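You operate a simulated robot arm through the tools that you are given. There is no shell and no other tool. Be economical: measure what you need, move in short steps, check, and stop when the job is done.

The job below is to be done with a simulated robot arm. You get a single attempt, and the scene is never put back.

## Task
Oil square 2, lay the cooling board's red lump on it and press it half flat with the block.
Fine: take oil from the oil pad tin with the dabber; dabber and pressing block go back. Set down upright: oil dabber, pressing block. A coat counts when it lies all over at full strength: go over it till it gets no stronger.

Only the result counts: the job must be done as asked and must still hold three seconds after the hand-in. Knocking over, shifting, dropping, spilling or breaking anything else fails it.

## Robot
A 7-joint arm with a two-finger parallel gripper, fixed in place. Base frame: the origin is at the foot of the arm, x ahead of it, y to its left, z up; the work surface is at about z = 0. Lengths are in mm, angles in rad, forces in N, time in s.
With the tool pointing down near the work surface it reaches from about 240 to 620 mm from the base axis. Its first joint turns from -1.152 to 1.152 rad. Payload 2.6 kg.
The tool frame sits at the grasp point between the pads (the TCP): z along the fingers, y along the line on which they close. The tips reach 30 mm beyond it. The gripper opens to 94 mm. The fingers are 28 mm wide and 10 mm thick; the gripper's body (50 by 96 mm) begins 55 mm behind the TCP.
Orientation is told as [roll, pitch, yaw] about the base's x, y, z axes, in that order, counted from this pose: with the fingers straight down and closing along the base's y, the tool's x points along the base's -x, its y along +y and its z along -z.

## Interface
- The arm moves only by the tool apply_moves. Its argument "plan" is a list of rows, each a list of 7 numbers: the turn, a rotation vector about the tool's x, y, z in rad, then the shift along the tool's x, y, z in mm, then the closure, from 0 (fully open) to 1 (shut). In form: [[ax, ay, az, tx, ty, tz, fingers], ...]. A call has 1 to 20 rows; each row shifts and turns the commanded pose from where the row before left it, along the tool's axes as they then stand. A row lasts 0.2 s, in which the tool goes at most 50 mm and 0.15 rad; a call with a longer step from one row to the next is refused whole, and so is a gripper value outside its range. Where a pose cannot be reached the arm comes as near as it can. A force on the tool above 40 N (or 10 N above the force at the start of the call, whichever is more), or a blocked arm, ends the call early, and 0.2 s more pass. Each finger travels about 72 mm/s and halts on what it meets, pressing with about 28 N; the grip force reading is that of the motor and also rises with nothing between the fingers. The clock runs only during rows and for 0.2 s after the last one: add rows that do not move to give the fingers time. It gives the time, the measured TCP pose, the force on the tool (base axes), the opening and the grip force at its end, in the units of the frame above (readings bear some noise), with the torque about the TCP (base axes, N m) and any sound that the robot's microphone picked up, and new pictures: "show" is both (left out), scene, wrist or none.
- Cameras (640 x 400 px; columns grow to the right, rows downward): "scene" is fixed at [25.7, 423.9, 553.5]; the picture's right is [-0.75, -0.66, 0.00], its down [-0.42, 0.47, -0.78] and it looks along [0.51, -0.58, -0.63] (base axes); focal length 331 px, centre (320, 200). "wrist" rides on the gripper at [76, 14, -102] in the tool frame; the picture's right is [-0.18, 0.98, 0.00], its down [-0.75, -0.14, -0.64] and it looks along [-0.63, -0.12, 0.77] (tool axes); focal length 243 px, centre (320, 200). There is no depth. A picture from a camera that has moved, and an enlarged one, comes with that camera's place and axes in the base frame and with its lens. The place of the scene camera against the robot may be out by one fixed shift of up to 18 mm in any direction.
- zoom(camera, box): a new picture of the part [left, top, right, bottom] of that camera's present view, enlarged. The clock stands still meanwhile.
- close_job(): hands the job in; it is judged then, once.

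Go step by step. Nothing tells you positions but the pictures and the camera data: compare them with the known pose of the tool, close in by small moves and look again before you grip or let go. The budget is 120 turns and 200 pictures, counting those below and the enlarged ones. Unless the task says otherwise, let go and move clear before handing in, and close with one line.

The tools are called as name(argument=value, ...) on one line, values as JSON. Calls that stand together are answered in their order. apply_moves: Moves the arm, as the interface text tells. Its arguments: {"type":"object","properties":{"plan":{"type":"array"},"show":{"type":"string","enum":["both","scene","wrist","none"]}},"required":["plan"]} The other tools are called the same way: zoom (camera, box) takes an enlarged picture of a part of a camera's view; close_job () hands the job in.

At the start:

```text
time: 0.0
tcp_pos: [355.8, -79.8, 297.1]
tcp_rot: [-0.001, 0.0, -0.001]
contact_force: [0.3, 0.6, 0.0]
torque: [-0.03, -0.01, 0.02]
opening: 93.8
gripper_force: 0.0
```

scene: 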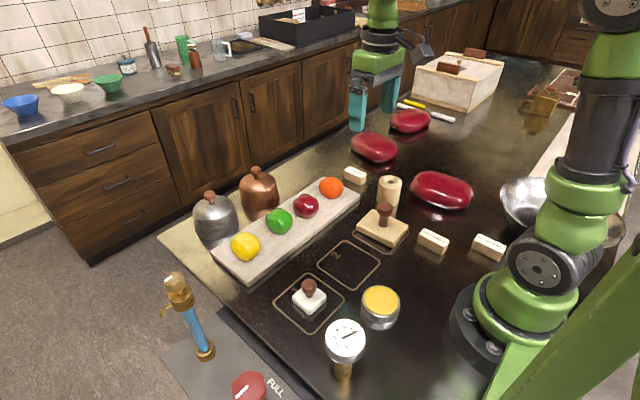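
wrist: 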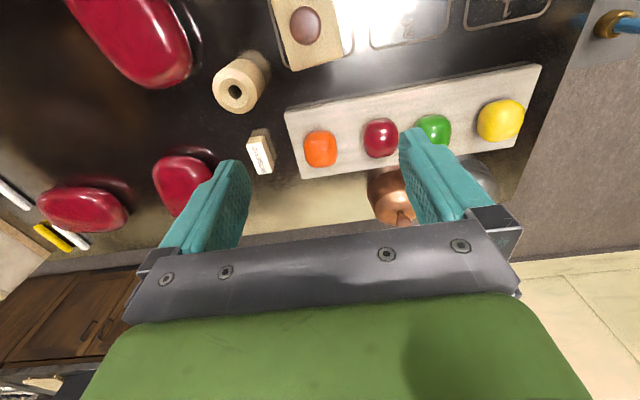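

I see the cooling board with four lumps, two squares (one with a white dabber on it, one marked 2), an oil tin, and a wooden pressing block. I'll zoom in for detail first.

zoom(camera="scene", box=[200, 160, 420, 340])

zoom(camera="scene", box=[320, 140, 560, 300])

zoom(camera="scene", box=[220, 260, 420, 400])

```text
2.22 times, centred on (310, 250) of scene
camera zoom: at [25.7, 423.9, 553.5], right [-0.75, -0.66, 0.0], down [-0.42, 0.47, -0.78], along [0.51, -0.58, -0.63], focal length 736 px, centre (342, 89)
```

zoom: 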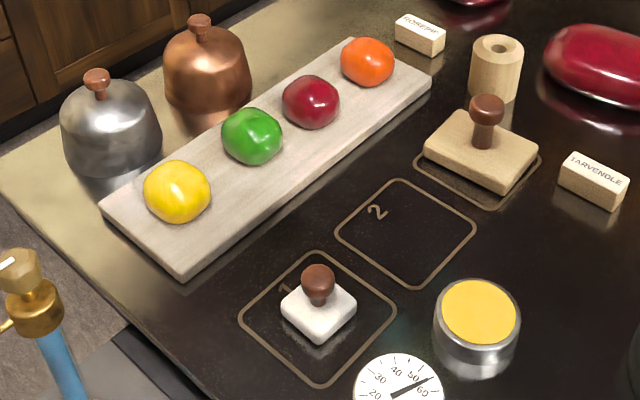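

```text
2.50 times, centred on (440, 220) of scene
camera zoom: at [25.7, 423.9, 553.5], right [-0.75, -0.66, 0.0], down [-0.42, 0.47, -0.78], along [0.51, -0.58, -0.63], focal length 828 px, centre (20, 150)
```

zoom: 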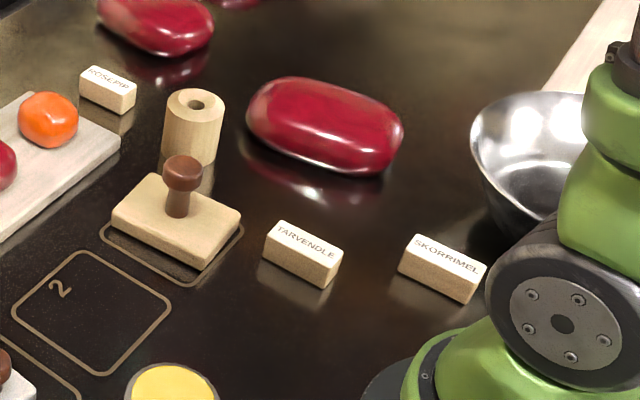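

```text
2.86 times, centred on (320, 330) of scene
camera zoom: at [25.7, 423.9, 553.5], right [-0.75, -0.66, 0.0], down [-0.42, 0.47, -0.78], along [0.51, -0.58, -0.63], focal length 947 px, centre (320, -171)
```

zoom: 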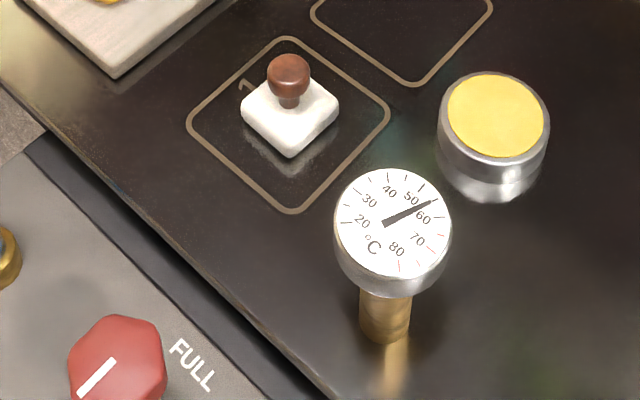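

The red lump on the board sits near (468, -4), and square 2 is near (300, 45). I'll move back and left so the wrist camera sees the dabber, the tin and the squares.

apply_moves(plan=[[0, 0, 0, 19, 45, 0, 0], [0, 0, 0, 19, 45, 0, 0], [0, 0, 0, 19, 45, 0, 0], [0, 0, 0, 19, 45, 0, 0], [0, 0, 0, 0, 0, 0, 0]])

```text
time: 1.2
tcp_pos: [279.0, 101.0, 300.0]
tcp_rot: [0.0, 0.001, -0.001]
contact_force: [-0.5, -0.3, -0.7]
torque: [0.0, 0.02, -0.02]
opening: 93.9
gripper_force: 0.0
camera wrist: at [203.4, 116.0, 401.8], right [0.19, 0.98, 0.0], down [0.75, -0.14, 0.64], along [0.63, -0.12, -0.77], focal length 243 px, centre (320, 200)
```

scene: 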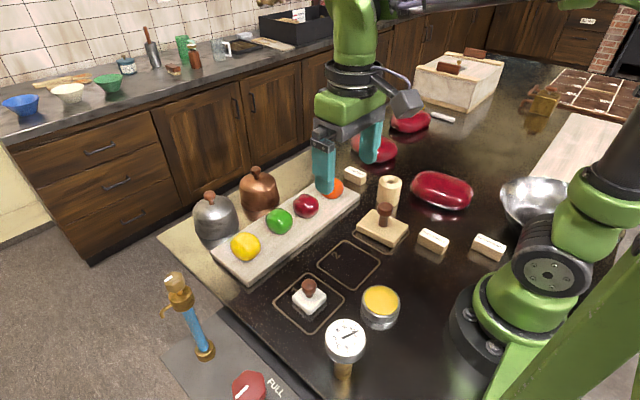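
wrist: 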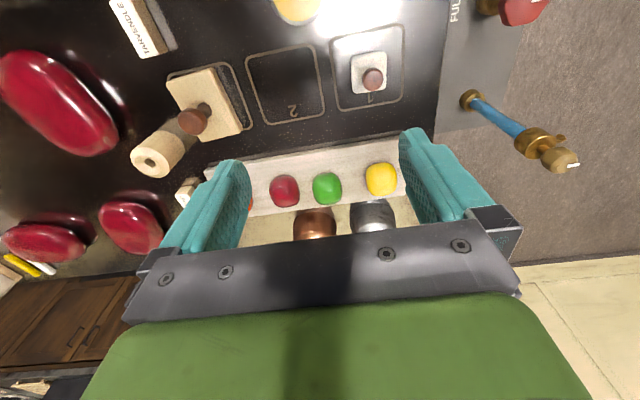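

The dabber, squares and block are in view now. I'll enlarge to measure them precisely.

zoom(camera="wrist", box=[230, 0, 470, 150])

zoom(camera="wrist", box=[110, 30, 350, 180])

```text
2.67 times, centred on (350, 75) of wrist
camera zoom: at [203.4, 116.0, 401.8], right [0.19, 0.98, 0.0], down [0.75, -0.14, 0.64], along [0.63, -0.12, -0.77], focal length 647 px, centre (240, 533)
```

zoom: 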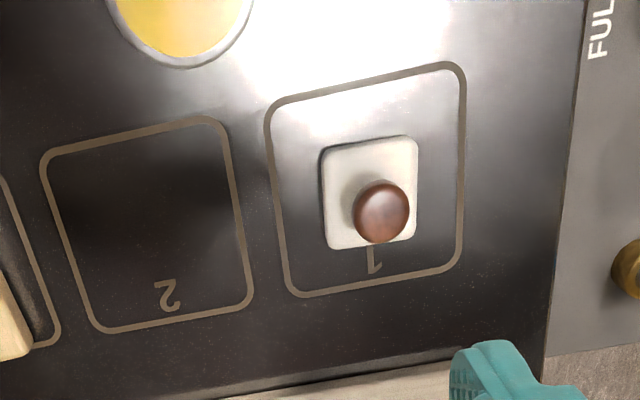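

```text
2.67 times, centred on (230, 105) of wrist
camera zoom: at [203.4, 116.0, 401.8], right [0.19, 0.98, 0.0], down [0.75, -0.14, 0.64], along [0.63, -0.12, -0.77], focal length 647 px, centre (560, 453)
```

zoom: 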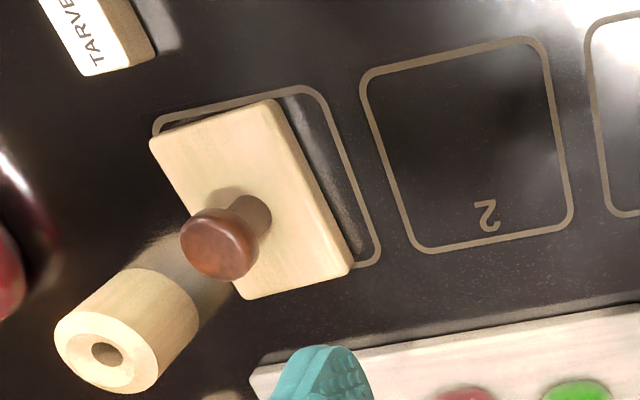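

Square 2's centre is about (302, 46), about 100 mm wide. The dabber is at (301, 171) with its knob at z ≈ 50, and the tin is near (190, 95), which is close in. I'll test reach there and look at it.

apply_moves(plan=[[0, 0, 0, 30, 0, 20, 0], [0, 0, 0, 30, 0, 20, 0], [0, 0, 0, 30, 0, 20, 0], [0, 0, 0, 0, 0, 0, 0]])

```text
time: 2.2
tcp_pos: [190.0, 100.6, 238.7]
tcp_rot: [0.001, -0.001, 0.0]
contact_force: [-0.5, -0.2, -0.4]
torque: [0.01, 0.01, -0.01]
opening: 94.1
gripper_force: 0.0
camera wrist: at [114.9, 114.6, 340.8], right [0.18, 0.98, 0.0], down [0.75, -0.14, 0.64], along [0.63, -0.12, -0.77], focal length 243 px, centre (320, 200)
```

scene: 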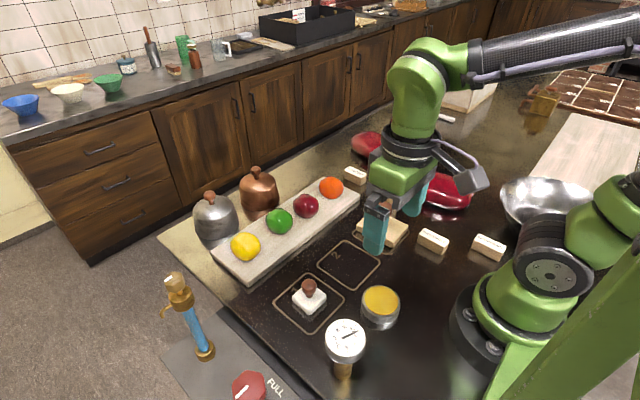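
wrist: 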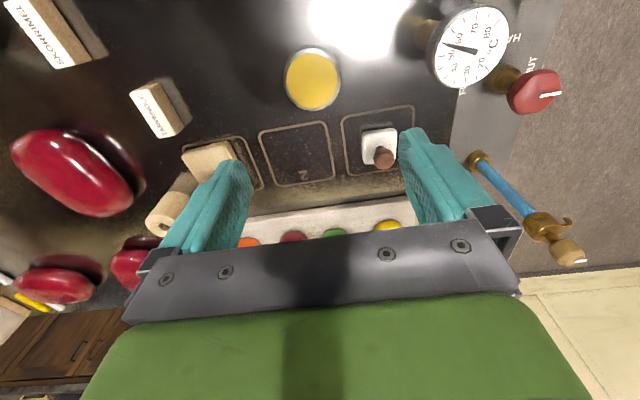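

The tin sits at about (189, 92), top at z ≈ 30. I'll check that the arm can get low there with the tool straight.

apply_moves(plan=[[0, 0, 0, 0, -4, 35, 0], [0, 0, 0, 0, -4, 35, 0], [0, 0, 0, 0, 0, 35, 0], [0, 0, 0, 0, 0, 35, 0], [0, 0, 0, 0, 0, 0, 0]])

```text
time: 3.4
tcp_pos: [194.9, 92.6, 98.1]
tcp_rot: [-0.001, 0.003, -0.004]
contact_force: [-0.1, 0.4, 0.0]
torque: [0.01, 0.01, -0.02]
opening: 94.0
gripper_force: 0.1
out of reach, approached as far as the arm can: row 4
camera wrist: at [119.3, 107.7, 201.4], right [0.19, 0.98, 0.0], down [0.75, -0.14, 0.64], along [0.63, -0.12, -0.77], focal length 243 px, centre (320, 200)
```

scene: 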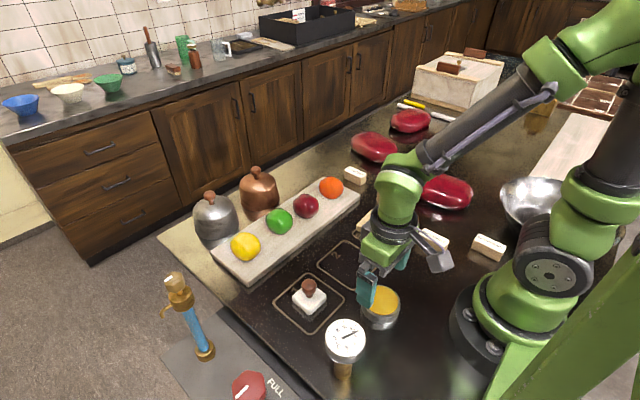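
wrist: 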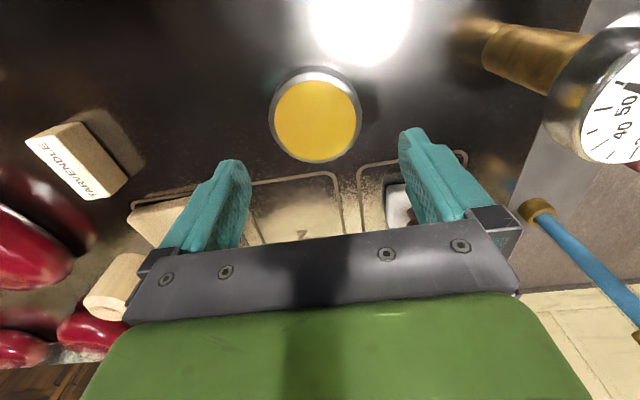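

The straight tool stops just short of the tin (limit x ≈ 195 versus centre ≈ 186), so I'll grip the dabber with the fingers tilted about 0.3 rad toward the base. I'll move above the dabber at (301, 171) and tilt there.

apply_moves(plan=[[0, 0, 0, 0, 0, -40, 0], [0, 0, 0, 0, 0, -40, 0], [0, 0, 0, -35, 26, -20, 0], [0, 0, 0, -35, 26, 0, 0], [0, 0, 0, -35, 26, 0, 0], [0, 0.15, 0, 0, 0, 0, 0], [0, 0.15, 0, 0, 0, 0, 0], [0, 0, 0, 0, 0, 0, 0]], show="wrist")

```text
time: 5.2
tcp_pos: [297.1, 171.2, 200.2]
tcp_rot: [-0.001, 0.302, -0.002]
contact_force: [-0.1, -0.1, -0.3]
torque: [0.04, 0.01, 0.01]
opening: 94.1
gripper_force: 0.0
camera wrist: at [256.3, 185.7, 320.2], right [0.18, 0.98, -0.05], down [0.91, -0.14, 0.39], along [0.38, -0.12, -0.92], focal length 243 px, centre (320, 200)
```

wrist: 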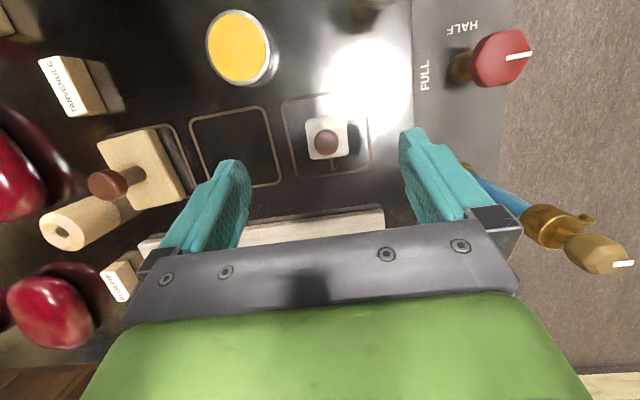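

zoom(camera="wrist", box=[276, 90, 376, 190])

zoom(camera="wrist", box=[190, 0, 290, 100])

```text
4.00 times, centred on (326, 140) of wrist
camera zoom: at [256.3, 185.7, 320.2], right [0.18, 0.98, -0.05], down [0.91, -0.14, 0.39], along [0.38, -0.12, -0.92], focal length 970 px, centre (296, 440)
```

zoom: 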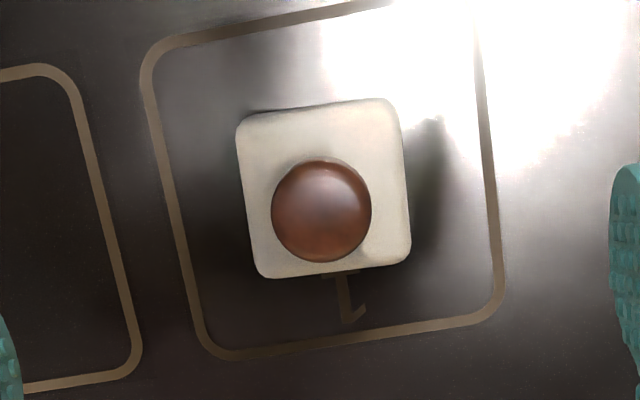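

```text
4.00 times, centred on (240, 50) of wrist
camera zoom: at [256.3, 185.7, 320.2], right [0.18, 0.98, -0.05], down [0.91, -0.14, 0.39], along [0.38, -0.12, -0.92], focal length 970 px, centre (640, 800)
```

zoom: 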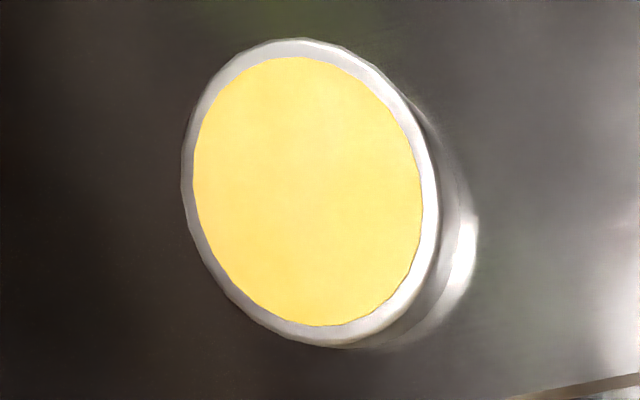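

The dabber is at (301.5, 169), aligned with the square. I'll descend with the tilted fingers around the knob.

apply_moves(plan=[[0, 0, 0, -11.7, -0.5, 34, 0], [0, 0, 0, -11.7, -0.5, 34, 0], [0, 0, 0, -11.7, -0.5, 34, 0], [0, 0, 0, -11.7, -0.5, 33, 0], [0, 0, 0, 0, 0, 0, 0]])

```text
time: 6.4
tcp_pos: [302.9, 167.7, 55.2]
tcp_rot: [0.0, 0.299, -0.003]
contact_force: [0.7, -0.3, 1.1]
torque: [0.01, -0.01, -0.01]
opening: 93.8
gripper_force: 0.0
camera wrist: at [261.8, 182.9, 175.8], right [0.18, 0.98, -0.05], down [0.91, -0.14, 0.39], along [0.38, -0.12, -0.92], focal length 243 px, centre (320, 200)
```

scene: 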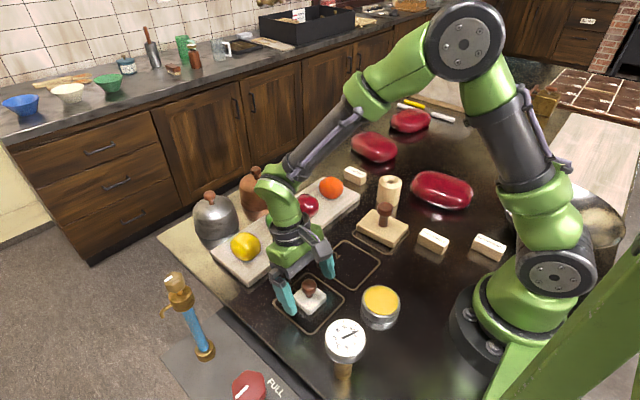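
wrist: 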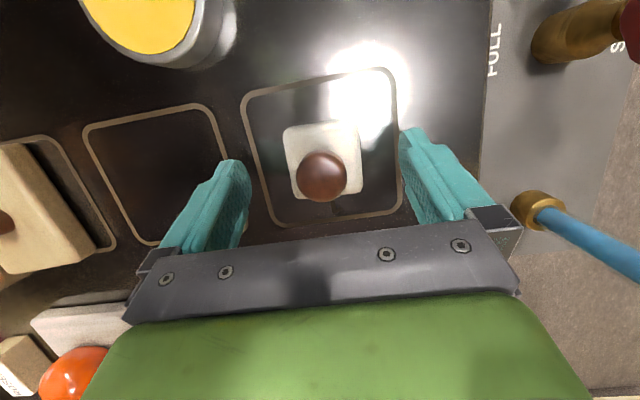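

The knob is between the pads and centred to within 2 mm, so I'll close on it.

apply_moves(plan=[[0, 0, 0, 0, 1.5, 0, 0.4], [0, 0, 0, 0, 0, 0, 1], [0, 0, 0, 0, 0, 0, 1], [0, 0, 0, 0, 0, 0, 1], [0, 0, 0, 0, 0, 0, 1]], show="wrist")

```text
time: 7.6
tcp_pos: [302.8, 170.2, 56.4]
tcp_rot: [0.0, 0.299, 0.0]
contact_force: [0.4, -0.4, 2.3]
torque: [0.0, -0.02, 0.0]
opening: 26.2
gripper_force: 28.2
camera wrist: at [261.7, 184.4, 176.4], right [0.18, 0.98, -0.05], down [0.91, -0.14, 0.39], along [0.38, -0.12, -0.92], focal length 243 px, centre (320, 200)
```

wrist: 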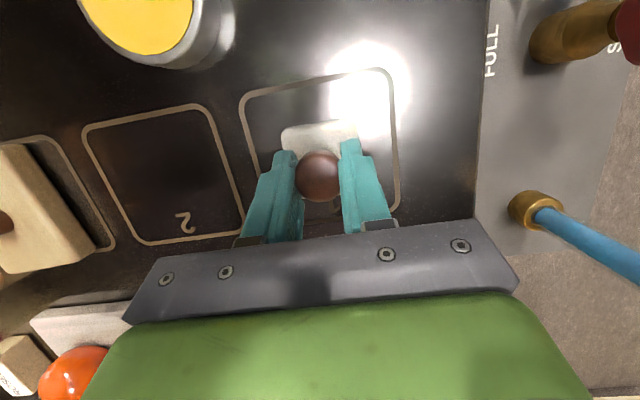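

Gripped (26 mm). I'll lift it and carry it above the tin.

apply_moves(plan=[[0, 0, 0, 10.3, 0, -33.4, 1], [0, 0, 0, 10.3, 0, -33.4, 1], [0, 0, 0, 35.8, -25.7, 11.1, 1], [0, 0, 0, 35.8, -25.7, 11.1, 1], [0, 0, 0, 35.8, -25.7, 11.1, 1], [0, 0, 0, 0, 0, 0, 1]])

```text
time: 9.0
tcp_pos: [188.0, 91.8, 126.3]
tcp_rot: [0.0, 0.3, -0.001]
contact_force: [0.0, -0.5, -0.5]
torque: [-0.01, 0.02, -0.02]
opening: 26.2
gripper_force: 27.8
camera wrist: at [147.6, 106.9, 246.7], right [0.18, 0.98, -0.05], down [0.91, -0.14, 0.39], along [0.38, -0.12, -0.92], focal length 243 px, centre (320, 200)
```

scene: 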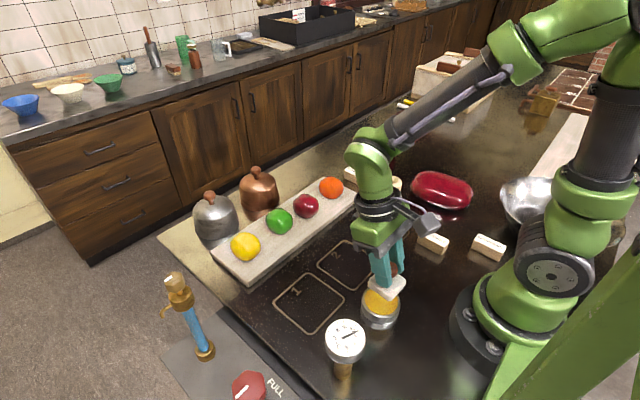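
wrist: 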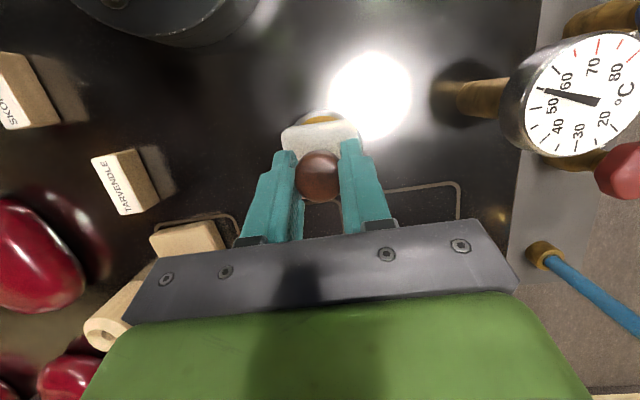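

The dabber hangs above the tin, about 4 mm toward the base from its centre. I'll correct that and lower it until it touches.

apply_moves(plan=[[0, 0, 0, -13.9, 0.5, 31.3, 1], [0, 0, 0, -0.6, 0, 1.9, 1], [0, 0, 0, 0, 0, 0, 1]])

```text
time: 9.8
tcp_pos: [194.8, 93.4, 89.9]
tcp_rot: [-0.001, 0.299, -0.002]
contact_force: [0.2, -0.6, -0.6]
torque: [0.0, -0.03, 0.01]
opening: 26.3
gripper_force: 27.7
camera wrist: at [153.2, 108.4, 211.0], right [0.18, 0.98, -0.05], down [0.91, -0.14, 0.39], along [0.38, -0.12, -0.92], focal length 243 px, centre (320, 200)
```

scene: 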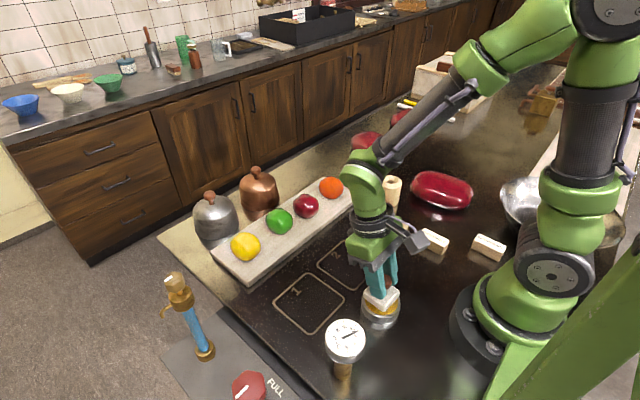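
wrist: 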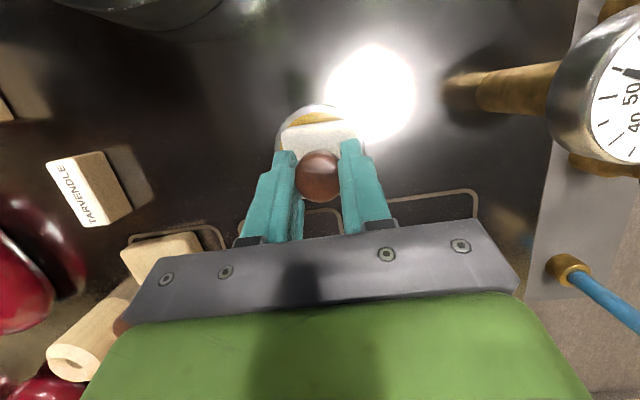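

apply_moves(plan=[[0, 0, 0, 2.3, 0, 2.9, 1], [0, 0, 0, -0.6, 0, 1.9, 1], [0, 0, 0, 0, 0, 0, 1]], show="none")

```text
time: 10.6
tcp_pos: [190.7, 95.1, 86.0]
tcp_rot: [0.0, 0.3, 0.002]
contact_force: [0.3, -1.0, -0.4]
torque: [-0.01, -0.01, -0.03]
opening: 26.3
gripper_force: 28.4
```

apply_moves(plan=[[0, 0, 0, -0.3, -1, 1, 1], [0, 0, 0, -0.3, 0, 1, 1], [0, 0, 0, -0.3, 0, 1, 1], [0, 0, 0, 0, 0, 0, 1]], show="scene")

```text
time: 11.6
tcp_pos: [191.6, 93.8, 82.5]
tcp_rot: [-0.001, 0.301, 0.001]
contact_force: [-0.3, -0.9, -0.8]
torque: [0.03, 0.03, -0.02]
opening: 26.3
gripper_force: 28.1
```

scene: 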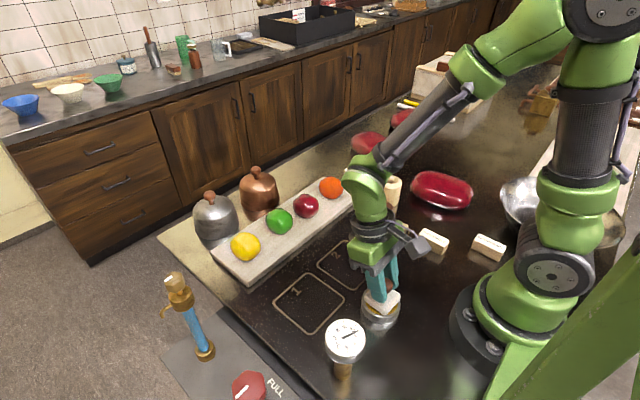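

This picture shows no contact yet, so I'll go on in small steps.

apply_moves(plan=[[0, 0, 0, -0.3, 0, 1, 1], [0, 0, 0, -0.3, 0, 1, 1], [0, 0, 0, 0, 0, 0, 1]], show="none")

apply_moves(plan=[[0, 0, 0, -0.3, 0, 1, 1], [0, 0, 0, -0.3, 0, 1, 1], [0, 0, 0, 0, 0, 0, 1]], show="none")

zoom(camera="scene", box=[320, 240, 440, 340])

```text
time: 12.4
tcp_pos: [192.0, 92.9, 80.3]
tcp_rot: [0.002, 0.302, -0.002]
contact_force: [0.3, 0.1, -1.3]
torque: [-0.01, -0.01, -0.02]
opening: 26.3
gripper_force: 27.6
```

```text
time: 13.2
tcp_pos: [191.5, 92.9, 78.4]
tcp_rot: [0.003, 0.301, -0.001]
contact_force: [-2.8, 2.9, 21.6]
torque: [0.05, 0.17, 0.04]
opening: 26.4
gripper_force: 27.8
```

```text
4.00 times, centred on (380, 290) of scene
camera zoom: at [25.7, 423.9, 553.6], right [-0.75, -0.66, 0.0], down [-0.42, 0.47, -0.78], along [0.51, -0.58, -0.63], focal length 1326 px, centre (80, -160)
```

zoom: 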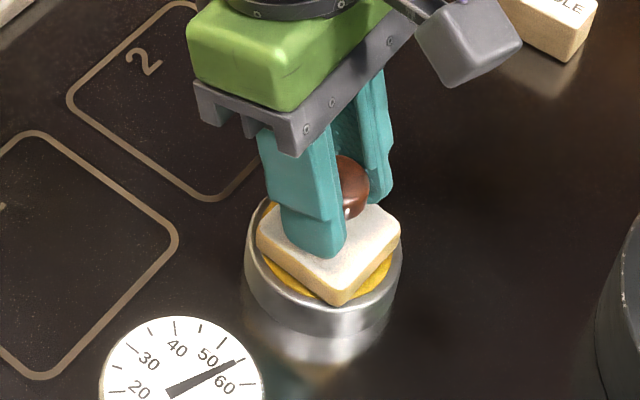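

It is in contact at 21 N with the tin pad at z ≈ 22. I'll hold briefly, lift, and carry it over the first quarter of square 2.

apply_moves(plan=[[0, 0, 0, 0, 0, 0, 1], [0, 0, 0, 0, 0, 0, 1], [0, 0, 0, 7.4, 0, -23.9, 1], [0, 0, 0, 7.4, 0, -23.9, 1], [0, 0, 0, -41.3, -11, -12.8, 1], [0, 0, 0, -41.3, -11, -12.8, 1], [0, 0, 0, -10, 0, 32, 1], [0, 0, 0, -8, 0, 26, 1], [0, 0, 0, 0, 0, 0, 1]])

```text
time: 15.2
tcp_pos: [280.0, 71.0, 67.5]
tcp_rot: [-0.001, 0.3, -0.001]
contact_force: [-0.2, -1.1, 0.2]
torque: [-0.01, 0.0, 0.03]
opening: 26.2
gripper_force: 28.0
camera wrist: at [238.2, 86.1, 188.1], right [0.18, 0.98, -0.05], down [0.91, -0.14, 0.39], along [0.38, -0.12, -0.92], focal length 243 px, centre (320, 200)
```

scene: 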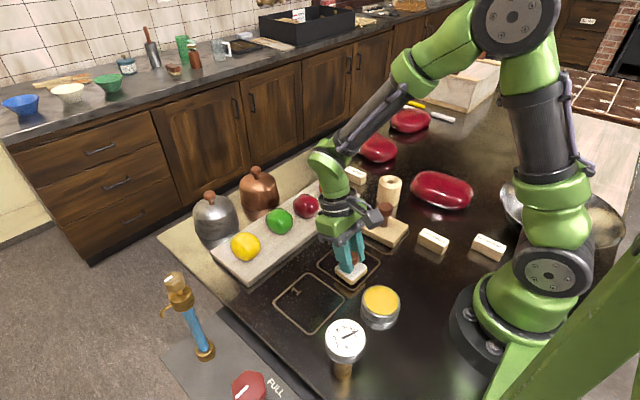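
wrist: 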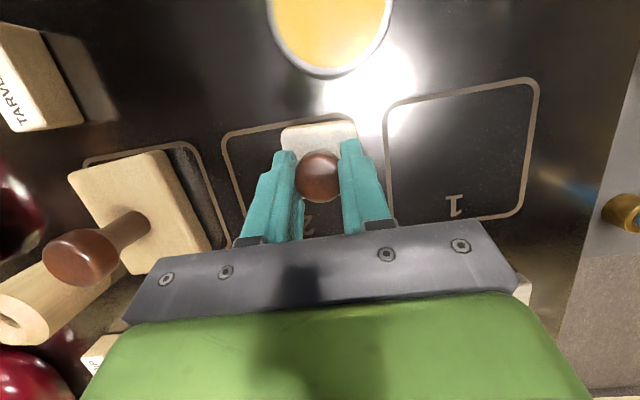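

The dabber is over the near-left quarter of square 2. I'll lower it to contact.

apply_moves(plan=[[0, 0, 0, -2.6, 0, 8.4, 1], [0, 0, 0, -0.3, 0, 1, 1], [0, 0, 0, 0, 0, 0, 1]], show="none")

apply_moves(plan=[[0, 0, 0, -0.3, 0, 1, 1], [0, 0, 0, 0, 0, 0, 1]], show="none")

```text
time: 16.0
tcp_pos: [279.5, 70.6, 58.9]
tcp_rot: [-0.001, 0.3, -0.002]
contact_force: [0.0, -0.7, -1.0]
torque: [-0.04, -0.01, 0.0]
opening: 26.4
gripper_force: 27.9
```

```text
time: 16.6
tcp_pos: [278.8, 70.0, 57.1]
tcp_rot: [-0.002, 0.301, 0.0]
contact_force: [-0.6, -0.5, -0.1]
torque: [0.0, 0.01, 0.02]
opening: 26.4
gripper_force: 28.5
```

apply_moves(plan=[[0, 0, 0, -0.3, 0, 1, 1], [0, 0, 0, -0.15, 0, 0.5, 1], [0, 0, 0, 0, 0, 0, 1]], show="none")

```text
time: 17.4
tcp_pos: [278.5, 71.2, 55.5]
tcp_rot: [0.0, 0.3, -0.003]
contact_force: [-2.6, -5.6, 14.1]
torque: [0.08, 0.18, 0.04]
opening: 26.3
gripper_force: 27.9
```

Contact made at 14 N. I'll lift, shift aside in y and look at the mark.

apply_moves(plan=[[0, 0, 0, 0, 0, 0, 1], [0, 0, 0, 9, 0, -28.7, 1], [0, 0, 0, 0, -25, 0, 1], [0, 0, 0, 0, -25, 0, 1], [0, 0, 0, 0, 0, 0, 1]])

zoom(camera="scene", box=[280, 210, 420, 310])

```text
time: 18.6
tcp_pos: [276.0, 20.8, 84.1]
tcp_rot: [0.001, 0.3, 0.0]
contact_force: [0.6, -0.4, -0.4]
torque: [-0.01, -0.01, 0.03]
opening: 26.3
gripper_force: 28.0
camera wrist: at [235.5, 35.0, 205.7], right [0.18, 0.98, -0.05], down [0.91, -0.14, 0.39], along [0.38, -0.12, -0.92], focal length 243 px, centre (320, 200)
```

scene: 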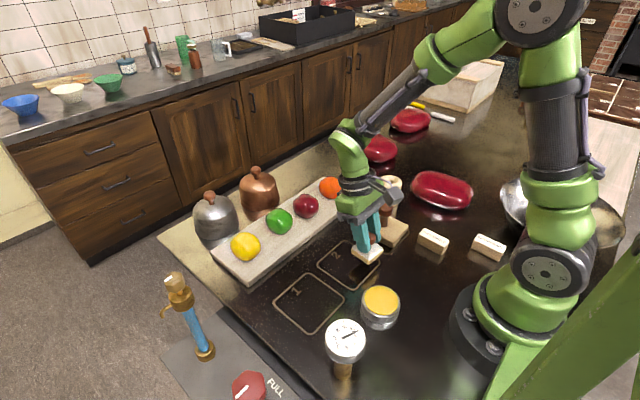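
wrist: 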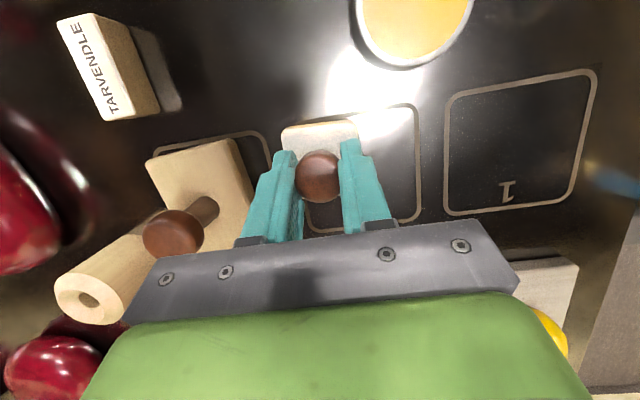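

```text
4.00 times, centred on (350, 260) of scene
camera zoom: at [25.8, 423.9, 553.5], right [-0.75, -0.66, 0.0], down [-0.42, 0.47, -0.78], along [0.51, -0.58, -0.63], focal length 1326 px, centre (200, -40)
```

zoom: 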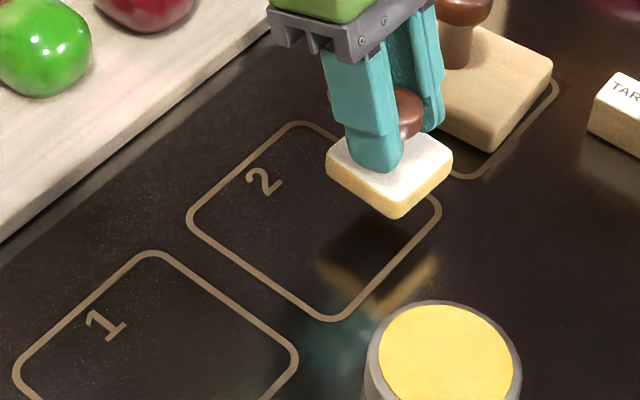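

zoom(camera="wrist", box=[310, 70, 470, 240])

```text
2.35 times, centred on (390, 155) of wrist
camera zoom: at [235.5, 35.0, 205.7], right [0.18, 0.98, -0.05], down [0.91, -0.14, 0.39], along [0.38, -0.12, -0.92], focal length 571 px, centre (155, 306)
```

zoom: 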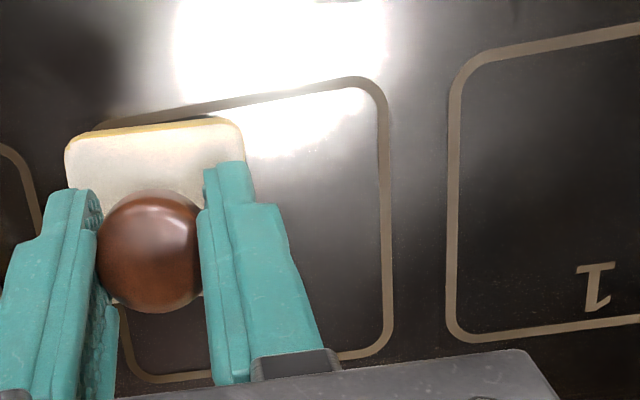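

The oiled patch is smoother and glossier, and the pad shows yellow oil. I'll dab the other three quarters.

apply_moves(plan=[[0, 0, 0, -9, 0, 28.7, 1], [0, 0, 0, 0, 0, 0, 1], [0, 0, 0, 9, 0, -28.7, 1], [0, 0, 0, -23.9, 0, -7.4, 1], [0, 0, 0, -23.9, 0, -7.4, 1], [0, 0, 0, -9, 0, 28.7, 1], [0, 0, 0, 0, 0, 0, 1]], show="none")

```text
time: 20.2
tcp_pos: [327.4, 19.9, 55.0]
tcp_rot: [0.001, 0.3, -0.002]
contact_force: [-3.8, -0.7, 9.9]
torque: [0.08, 0.07, 0.05]
opening: 26.3
gripper_force: 28.3
```

apply_moves(plan=[[0, 0, 0, 9, 0, -28.7, 1], [0, 0, 0, 0, 25, 0, 1], [0, 0, 0, 0, 25, 0, 1], [0, 0, 0, -9, 0, 28.7, 1], [0, 0, 0, 0, 0, 0, 1], [0, 0, 0, 9, 0, -28.7, 1], [0, 0, 0, 0, 25, -20, 1], [0, 0, 0, 0, 25, -20, 1], [0, 0, 0, 0, 0, -10, 1]])

zoom(camera="scene", box=[280, 210, 420, 310])

zoom(camera="wrist", box=[130, 60, 290, 220])

```text
time: 22.2
tcp_pos: [341.6, 122.1, 134.9]
tcp_rot: [0.002, 0.301, 0.002]
contact_force: [0.4, 0.5, -0.5]
torque: [0.02, 0.01, 0.01]
opening: 26.2
gripper_force: 28.0
camera wrist: at [300.1, 136.3, 255.7], right [0.18, 0.98, -0.05], down [0.91, -0.14, 0.39], along [0.38, -0.12, -0.92], focal length 243 px, centre (320, 200)
```

scene: 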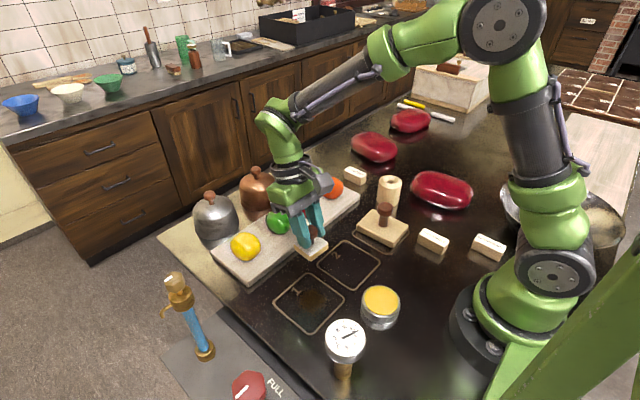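
wrist: 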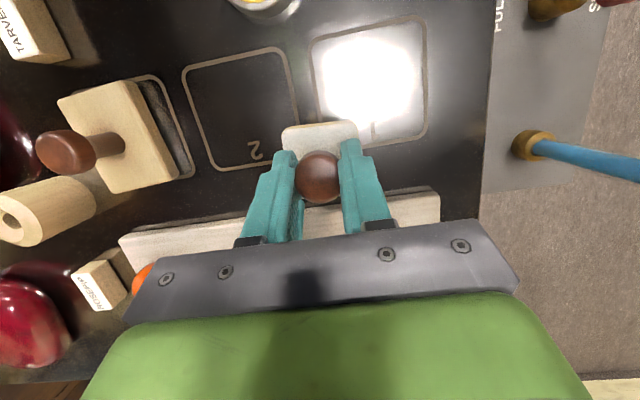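

```text
4.00 times, centred on (350, 260) of scene
camera zoom: at [25.7, 423.9, 553.5], right [-0.75, -0.66, 0.0], down [-0.42, 0.47, -0.78], along [0.51, -0.58, -0.63], focal length 1326 px, centre (200, -40)
```

zoom: 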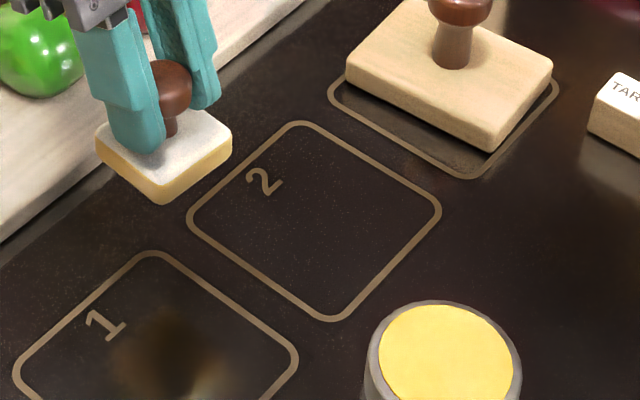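

```text
2.50 times, centred on (210, 140) of wrist
camera zoom: at [300.1, 136.3, 255.7], right [0.18, 0.98, -0.05], down [0.91, -0.14, 0.39], along [0.38, -0.12, -0.92], focal length 606 px, centre (595, 350)
```

zoom: 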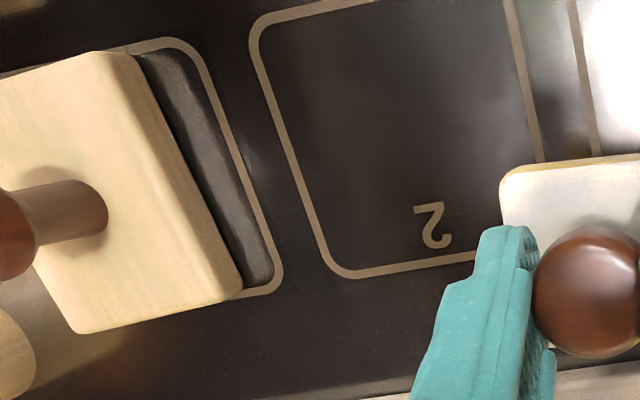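

The coat is faint: square 2's inside looks slightly warmer and smoother. I'll reload with oil and make further passes, comparing from this same viewpoint.

apply_moves(plan=[[0, 0, 0, 35.3, -7.3, 12.8, 1], [0, 0, 0, 35.3, -7.3, 12.8, 1], [0, 0, 0, 35.3, -7.3, 12.8, 1], [0, 0, 0, 35.3, -7.3, 12.8, 1], [0, 0, 0, -7, 0, 22.5, 1], [0, 0, 0, -6.5, 0, 22, 1], [0, 0, 0, 0, 0, 0, 1]])

```text
time: 23.8
tcp_pos: [191.4, 92.0, 78.9]
tcp_rot: [-0.001, 0.301, -0.001]
contact_force: [0.5, 0.5, -0.8]
torque: [-0.02, 0.02, -0.01]
opening: 26.3
gripper_force: 28.2
camera wrist: at [150.0, 106.9, 199.7], right [0.18, 0.98, -0.05], down [0.91, -0.14, 0.39], along [0.38, -0.12, -0.92], focal length 243 px, centre (320, 200)
```

scene: 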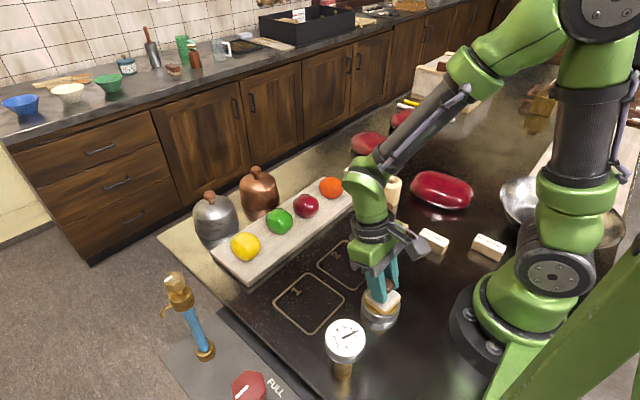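
wrist: 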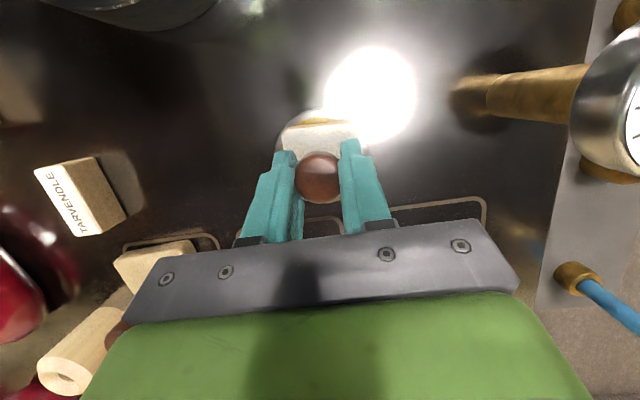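

apply_moves(plan=[[0, 0, 0, -0.2, 0, 0.8, 1], [0, 0, 0, -0.2, 0, 0.7, 1], [0, 0, 0, 0, 0, 0, 1], [0, 0, 0, 0, 0, 0, 1]], show="none")

```text
time: 24.8
tcp_pos: [191.6, 91.4, 78.8]
tcp_rot: [-0.001, 0.3, 0.0]
contact_force: [0.5, 0.2, -0.8]
torque: [0.0, 0.01, -0.02]
opening: 26.2
gripper_force: 27.9
```

apply_moves(plan=[[0, 0, 0, -0.2, 0.5, 0.7, 1], [0, 0, 0, -0.2, 0.5, 0.6, 1], [0, 0, 0, 0, 0, 0, 1], [0, 0, 0, 0, 0, 0, 1]], show="none")

```text
time: 25.8
tcp_pos: [192.1, 94.5, 76.2]
tcp_rot: [0.0, 0.299, -0.001]
contact_force: [-2.2, 3.0, 17.1]
torque: [0.13, 0.18, -0.01]
opening: 26.5
gripper_force: 27.6
```

Pad is loaded (17 N contact). Second pass: nine overlapping dabs in a 3×3 grid.

apply_moves(plan=[[0, 0, 0, 7.4, 0, -23.9, 1], [0, 0, 0, 7.4, 0, -23.9, 1], [0, 0, 0, -41.3, -11, -12.8, 1], [0, 0, 0, -41.3, -11, -12.8, 1], [0, 0, 0, -10, 0, 32, 1], [0, 0, 0, -10, 0, 32, 1], [0, 0, 0, -1.5, 0, 5.2, 1], [0, 0, 0, 0, 0, 0, 1]], show="none")

```text
time: 27.6
tcp_pos: [279.2, 71.0, 55.7]
tcp_rot: [-0.001, 0.299, -0.003]
contact_force: [-2.1, -3.0, 12.0]
torque: [0.15, 0.06, -0.01]
opening: 26.2
gripper_force: 27.8
```

apply_moves(plan=[[0, 0, 0, 3.5, 0, -11.5, 1], [0, 0, 0, 0, -25, 0, 1], [0, 0, 0, -3.5, 0, 11.5, 1], [0, 0, 0, 0, 0, 0, 1], [0, 0, 0, 3.5, 0, -11.5, 1], [0, 0, 0, 0, -25, 0, 1], [0, 0, 0, -3.5, 0, 11.5, 1], [0, 0, 0, 0, 0, 0, 1], [0, 0, 0, 3.5, 0, -11.5, 1], [0, 0, 0, -23.9, 0, -7.4, 1], [0, 0, 0, -3.5, 0, 11.5, 1], [0, 0, 0, 0, 0, 0, 1], [0, 0, 0, 3.5, 0, -11.5, 1], [0, 0, 0, 0, 25, 0, 1], [0, 0, 0, -3.5, 0, 11.5, 1], [0, 0, 0, 0, 0, 0, 1]], show="none")

apply_moves(plan=[[0, 0, 0, 3.5, 0, -11.5, 1], [0, 0, 0, 0, 25, 0, 1], [0, 0, 0, -3.5, 0, 11.5, 1], [0, 0, 0, 0, 0, 0, 1], [0, 0, 0, 3.5, 0, -11.5, 1], [0, 0, 0, -23.9, 0, -7.4, 1], [0, 0, 0, -3.5, 0, 11.5, 1], [0, 0, 0, 0, 0, 0, 1]], show="none")

```text
time: 31.0
tcp_pos: [302.0, 47.7, 54.1]
tcp_rot: [0.0, 0.3, -0.002]
contact_force: [-0.1, -0.2, 1.3]
torque: [0.03, -0.04, -0.03]
opening: 26.2
gripper_force: 27.5
```

```text
time: 32.8
tcp_pos: [328.3, 71.0, 55.3]
tcp_rot: [0.0, 0.3, 0.0]
contact_force: [-0.2, -0.2, -1.3]
torque: [0.01, 0.0, -0.04]
opening: 26.5
gripper_force: 28.4
```

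The contact got light at the last dabs, so I'll press slightly deeper and finish the row.

apply_moves(plan=[[0, 0, 0, -0.3, 0, 0.9, 1], [0, 0, 0, 0, 0, 0, 1]], show="none")

```text
time: 33.4
tcp_pos: [327.7, 69.9, 55.5]
tcp_rot: [0.001, 0.299, 0.002]
contact_force: [0.1, -0.5, 0.7]
torque: [0.04, -0.02, 0.02]
opening: 26.5
gripper_force: 28.0
```

apply_moves(plan=[[0, 0, 0, -0.2, 0, 0.7, 1], [0, 0, 0, 0, 0, 0, 1]], show="none")

```text
time: 34.0
tcp_pos: [328.2, 69.7, 53.3]
tcp_rot: [-0.001, 0.301, -0.003]
contact_force: [-4.6, -5.7, 13.0]
torque: [0.06, 0.08, 0.04]
opening: 26.1
gripper_force: 27.8
```

apply_moves(plan=[[0, 0, 0, 3.5, 0, -11.5, 1], [0, 0, 0, 0, -25, 0, 1], [0, 0, 0, -3.5, 0, 11.5, 1], [0, 0, 0, 0, 0, 0, 1], [0, 0, 0, 3.5, 0, -11.5, 1], [0, 0, 0, 0, -25, 0, 1], [0, 0, 0, -3.5, 0, 11.5, 1], [0, 0, 0, 0, 0, 0, 1], [0, 0, 0, 3.5, 0, -11.5, 1], [0, 0, 0, 23.9, 0, 7.4, 1], [0, 0, 0, -3.5, 0, 11.6, 1], [0, 0, 0, 0, 0, 0, 1], [0, 0, 0, 3.5, 0, -11.5, 1], [0, 0, 0, 0, 25, 0, 1], [0, 0, 0, -3.5, 0, 11.5, 1], [0, 0, 0, 0, 0, 0, 1]], show="none")

apply_moves(plan=[[0, 0, 0, 3.5, 0, -11.5, 1], [0, 0, 0, 0, 25, 0, 1], [0, 0, 0, -3.5, 0, 11.5, 1], [0, 0, 0, 0, 0, 0, 1]], show="none")

apply_moves(plan=[[0, 0, 0, 12, 0, -38, 1], [0, 0, 0, 12, 0, -38, 1], [0, 0, 0, -19, 26, -5.5, 1], [0, 0, 0, -19, 25, -5.5, 1], [0, 0, 0, 0, 0, 0, 1]], show="wrist")

zoom(camera="scene", box=[280, 210, 420, 310])

zoom(camera="wrist", box=[130, 60, 290, 220])

```text
time: 37.4
tcp_pos: [305.6, 47.2, 51.5]
tcp_rot: [0.0, 0.3, -0.001]
contact_force: [-4.3, -1.3, 16.0]
torque: [0.01, -0.06, -0.02]
opening: 26.5
gripper_force: 28.1
```

```text
time: 38.4
tcp_pos: [303.3, 71.5, 53.0]
tcp_rot: [0.001, 0.299, -0.004]
contact_force: [-5.3, -2.2, 20.1]
torque: [-0.01, -0.01, -0.02]
opening: 26.6
gripper_force: 27.8
```

```text
time: 39.6
tcp_pos: [343.5, 121.4, 129.8]
tcp_rot: [-0.001, 0.301, -0.001]
contact_force: [0.2, 0.2, -1.2]
torque: [-0.01, 0.0, -0.02]
opening: 26.4
gripper_force: 27.9
camera wrist: at [302.5, 135.3, 251.6], right [0.18, 0.98, -0.05], down [0.91, -0.14, 0.39], along [0.38, -0.12, -0.92], focal length 243 px, centre (320, 200)
```

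wrist: 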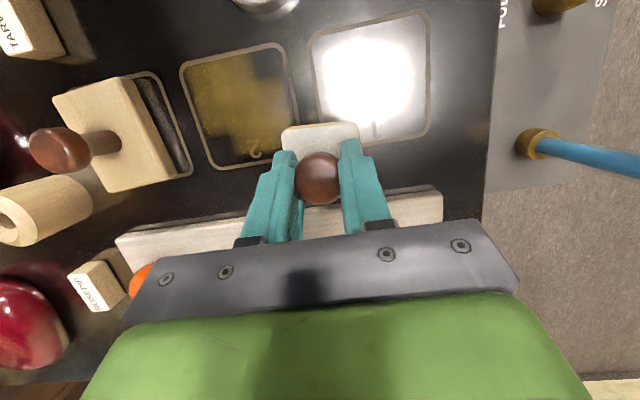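

```text
4.00 times, centred on (350, 260) of scene
camera zoom: at [25.7, 423.9, 553.5], right [-0.75, -0.66, 0.0], down [-0.42, 0.47, -0.78], along [0.51, -0.58, -0.63], focal length 1326 px, centre (200, -40)
```

zoom: 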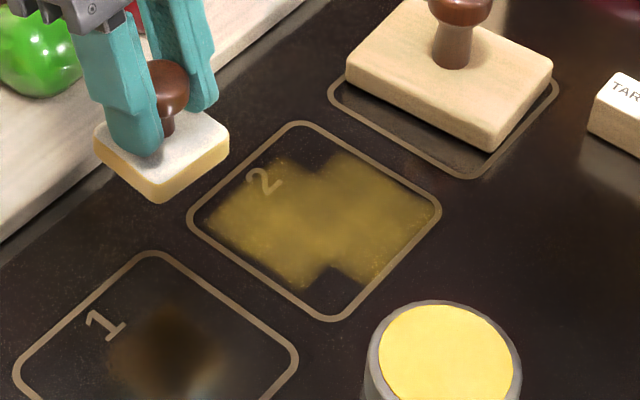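

```text
2.50 times, centred on (210, 140) of wrist
camera zoom: at [302.5, 135.3, 251.6], right [0.18, 0.98, -0.05], down [0.91, -0.14, 0.39], along [0.38, -0.12, -0.92], focal length 606 px, centre (595, 350)
```

zoom: 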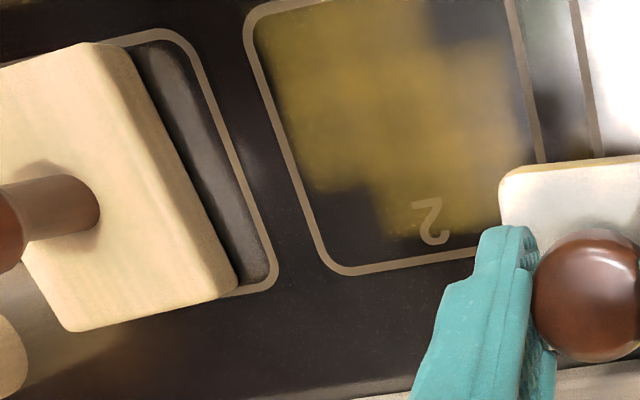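

Now the coat shows clearly: yellow over most of square 2, with the near-left and far-right corners still bare. Firmer pressing (about 16–20 N) seems to transfer it, so I'll reload and fill in the rest.

apply_moves(plan=[[0, 0, 0, 36.1, -7, 11.7, 1], [0, 0, 0, 36.1, -7, 11.7, 1], [0, 0, 0, 36.1, -7, 11.7, 1], [0, 0, 0, 36.1, -7, 11.7, 1], [0, 0, 0, -7.5, 0, 24, 1], [0, 0, 0, -7.2, 0, 23.9, 1], [0, 0, 0, -0.3, 0, 1, 1], [0, 0, 0, 0, 0, 0, 1]], show="none")

apply_moves(plan=[[0, 0, 0, -0.3, 0, 1, 1], [0, 0, 0, 0, 0, 0, 1]], show="none")

```text
time: 41.4
tcp_pos: [190.2, 94.1, 79.7]
tcp_rot: [0.0, 0.3, 0.0]
contact_force: [-0.4, 0.2, -0.3]
torque: [0.06, -0.01, 0.02]
opening: 26.4
gripper_force: 27.9
```

```text
time: 42.0
tcp_pos: [189.9, 94.0, 76.4]
tcp_rot: [0.001, 0.3, 0.002]
contact_force: [-0.2, -0.6, -1.4]
torque: [0.0, 0.01, 0.0]
opening: 26.2
gripper_force: 28.5
```

apply_moves(plan=[[0, 0, 0, -0.3, 0, 1, 1], [0, 0, 0, -0.2, 0, 0.5, 1], [0, 0, 0, 0, 0, 0, 1]], show="none")

apply_moves(plan=[[0, 0, 0, -0.3, 0, 0.7, 1], [0, 0, 0, 0, 0, 0, 1]], show="none")

```text
time: 42.8
tcp_pos: [191.2, 95.3, 76.3]
tcp_rot: [-0.001, 0.299, -0.001]
contact_force: [-3.8, -1.5, 17.3]
torque: [-0.15, 0.25, -0.02]
opening: 26.2
gripper_force: 28.6
```

```text
time: 43.4
tcp_pos: [191.6, 94.9, 74.4]
tcp_rot: [0.002, 0.298, -0.003]
contact_force: [-2.1, -0.5, 9.2]
torque: [-0.07, 0.08, -0.03]
opening: 26.4
gripper_force: 28.1
stopped in row 2: the force on the tool passed its limit at 41 N (the readings are from after the stop); the commanded pose is now the measured one
```

Loaded with a firm press. Back to square 2's bare near-left corner.

apply_moves(plan=[[0, 0, 0, 7.4, 0, -23.9, 1], [0, 0, 0, 7.4, 0, -23.9, 1], [0, 0, 0, -41.3, -12, -12.8, 1], [0, 0, 0, -41.3, -12, -12.8, 1], [0, 0, 0, -10, 0, 32, 1], [0, 0, 0, -10, 0, 32.5, 1], [0, 0, 0, -0.9, 0, 3, 1], [0, 0, 0, 0, 0, 0, 1]], show="none")

apply_moves(plan=[[0, 0, 0, -0.3, 0, 0.7, 1], [0, 0, 0, 0, 0, 0, 1]], show="none")

```text
time: 45.2
tcp_pos: [278.5, 72.9, 55.1]
tcp_rot: [0.002, 0.3, -0.002]
contact_force: [0.5, -0.2, -0.1]
torque: [-0.03, -0.02, 0.03]
opening: 26.2
gripper_force: 27.7
```

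```text
time: 45.8
tcp_pos: [278.4, 72.5, 54.7]
tcp_rot: [0.002, 0.298, -0.001]
contact_force: [-0.2, -0.5, -0.5]
torque: [-0.03, 0.01, 0.05]
opening: 26.4
gripper_force: 27.9
```

apply_moves(plan=[[0, 0, 0, -0.3, 0, 1, 1], [0, 0, 0, -0.2, 0, 0.5, 1], [0, 0, 0, 0, 0, 0, 1]], show="none")

apply_moves(plan=[[0, 0, 0, -0.2, 0, 0.5, 1], [0, 0, 0, 0, 0, 0, 1]], show="none")

```text
time: 46.6
tcp_pos: [278.7, 72.0, 53.0]
tcp_rot: [0.001, 0.297, -0.004]
contact_force: [0.7, 0.2, -0.6]
torque: [-0.02, 0.01, -0.01]
opening: 26.2
gripper_force: 28.4
```

```text
time: 47.2
tcp_pos: [278.7, 72.2, 53.9]
tcp_rot: [0.004, 0.297, -0.003]
contact_force: [-0.8, -1.3, 10.0]
torque: [-0.03, -0.22, -0.01]
opening: 25.9
gripper_force: 27.9
```

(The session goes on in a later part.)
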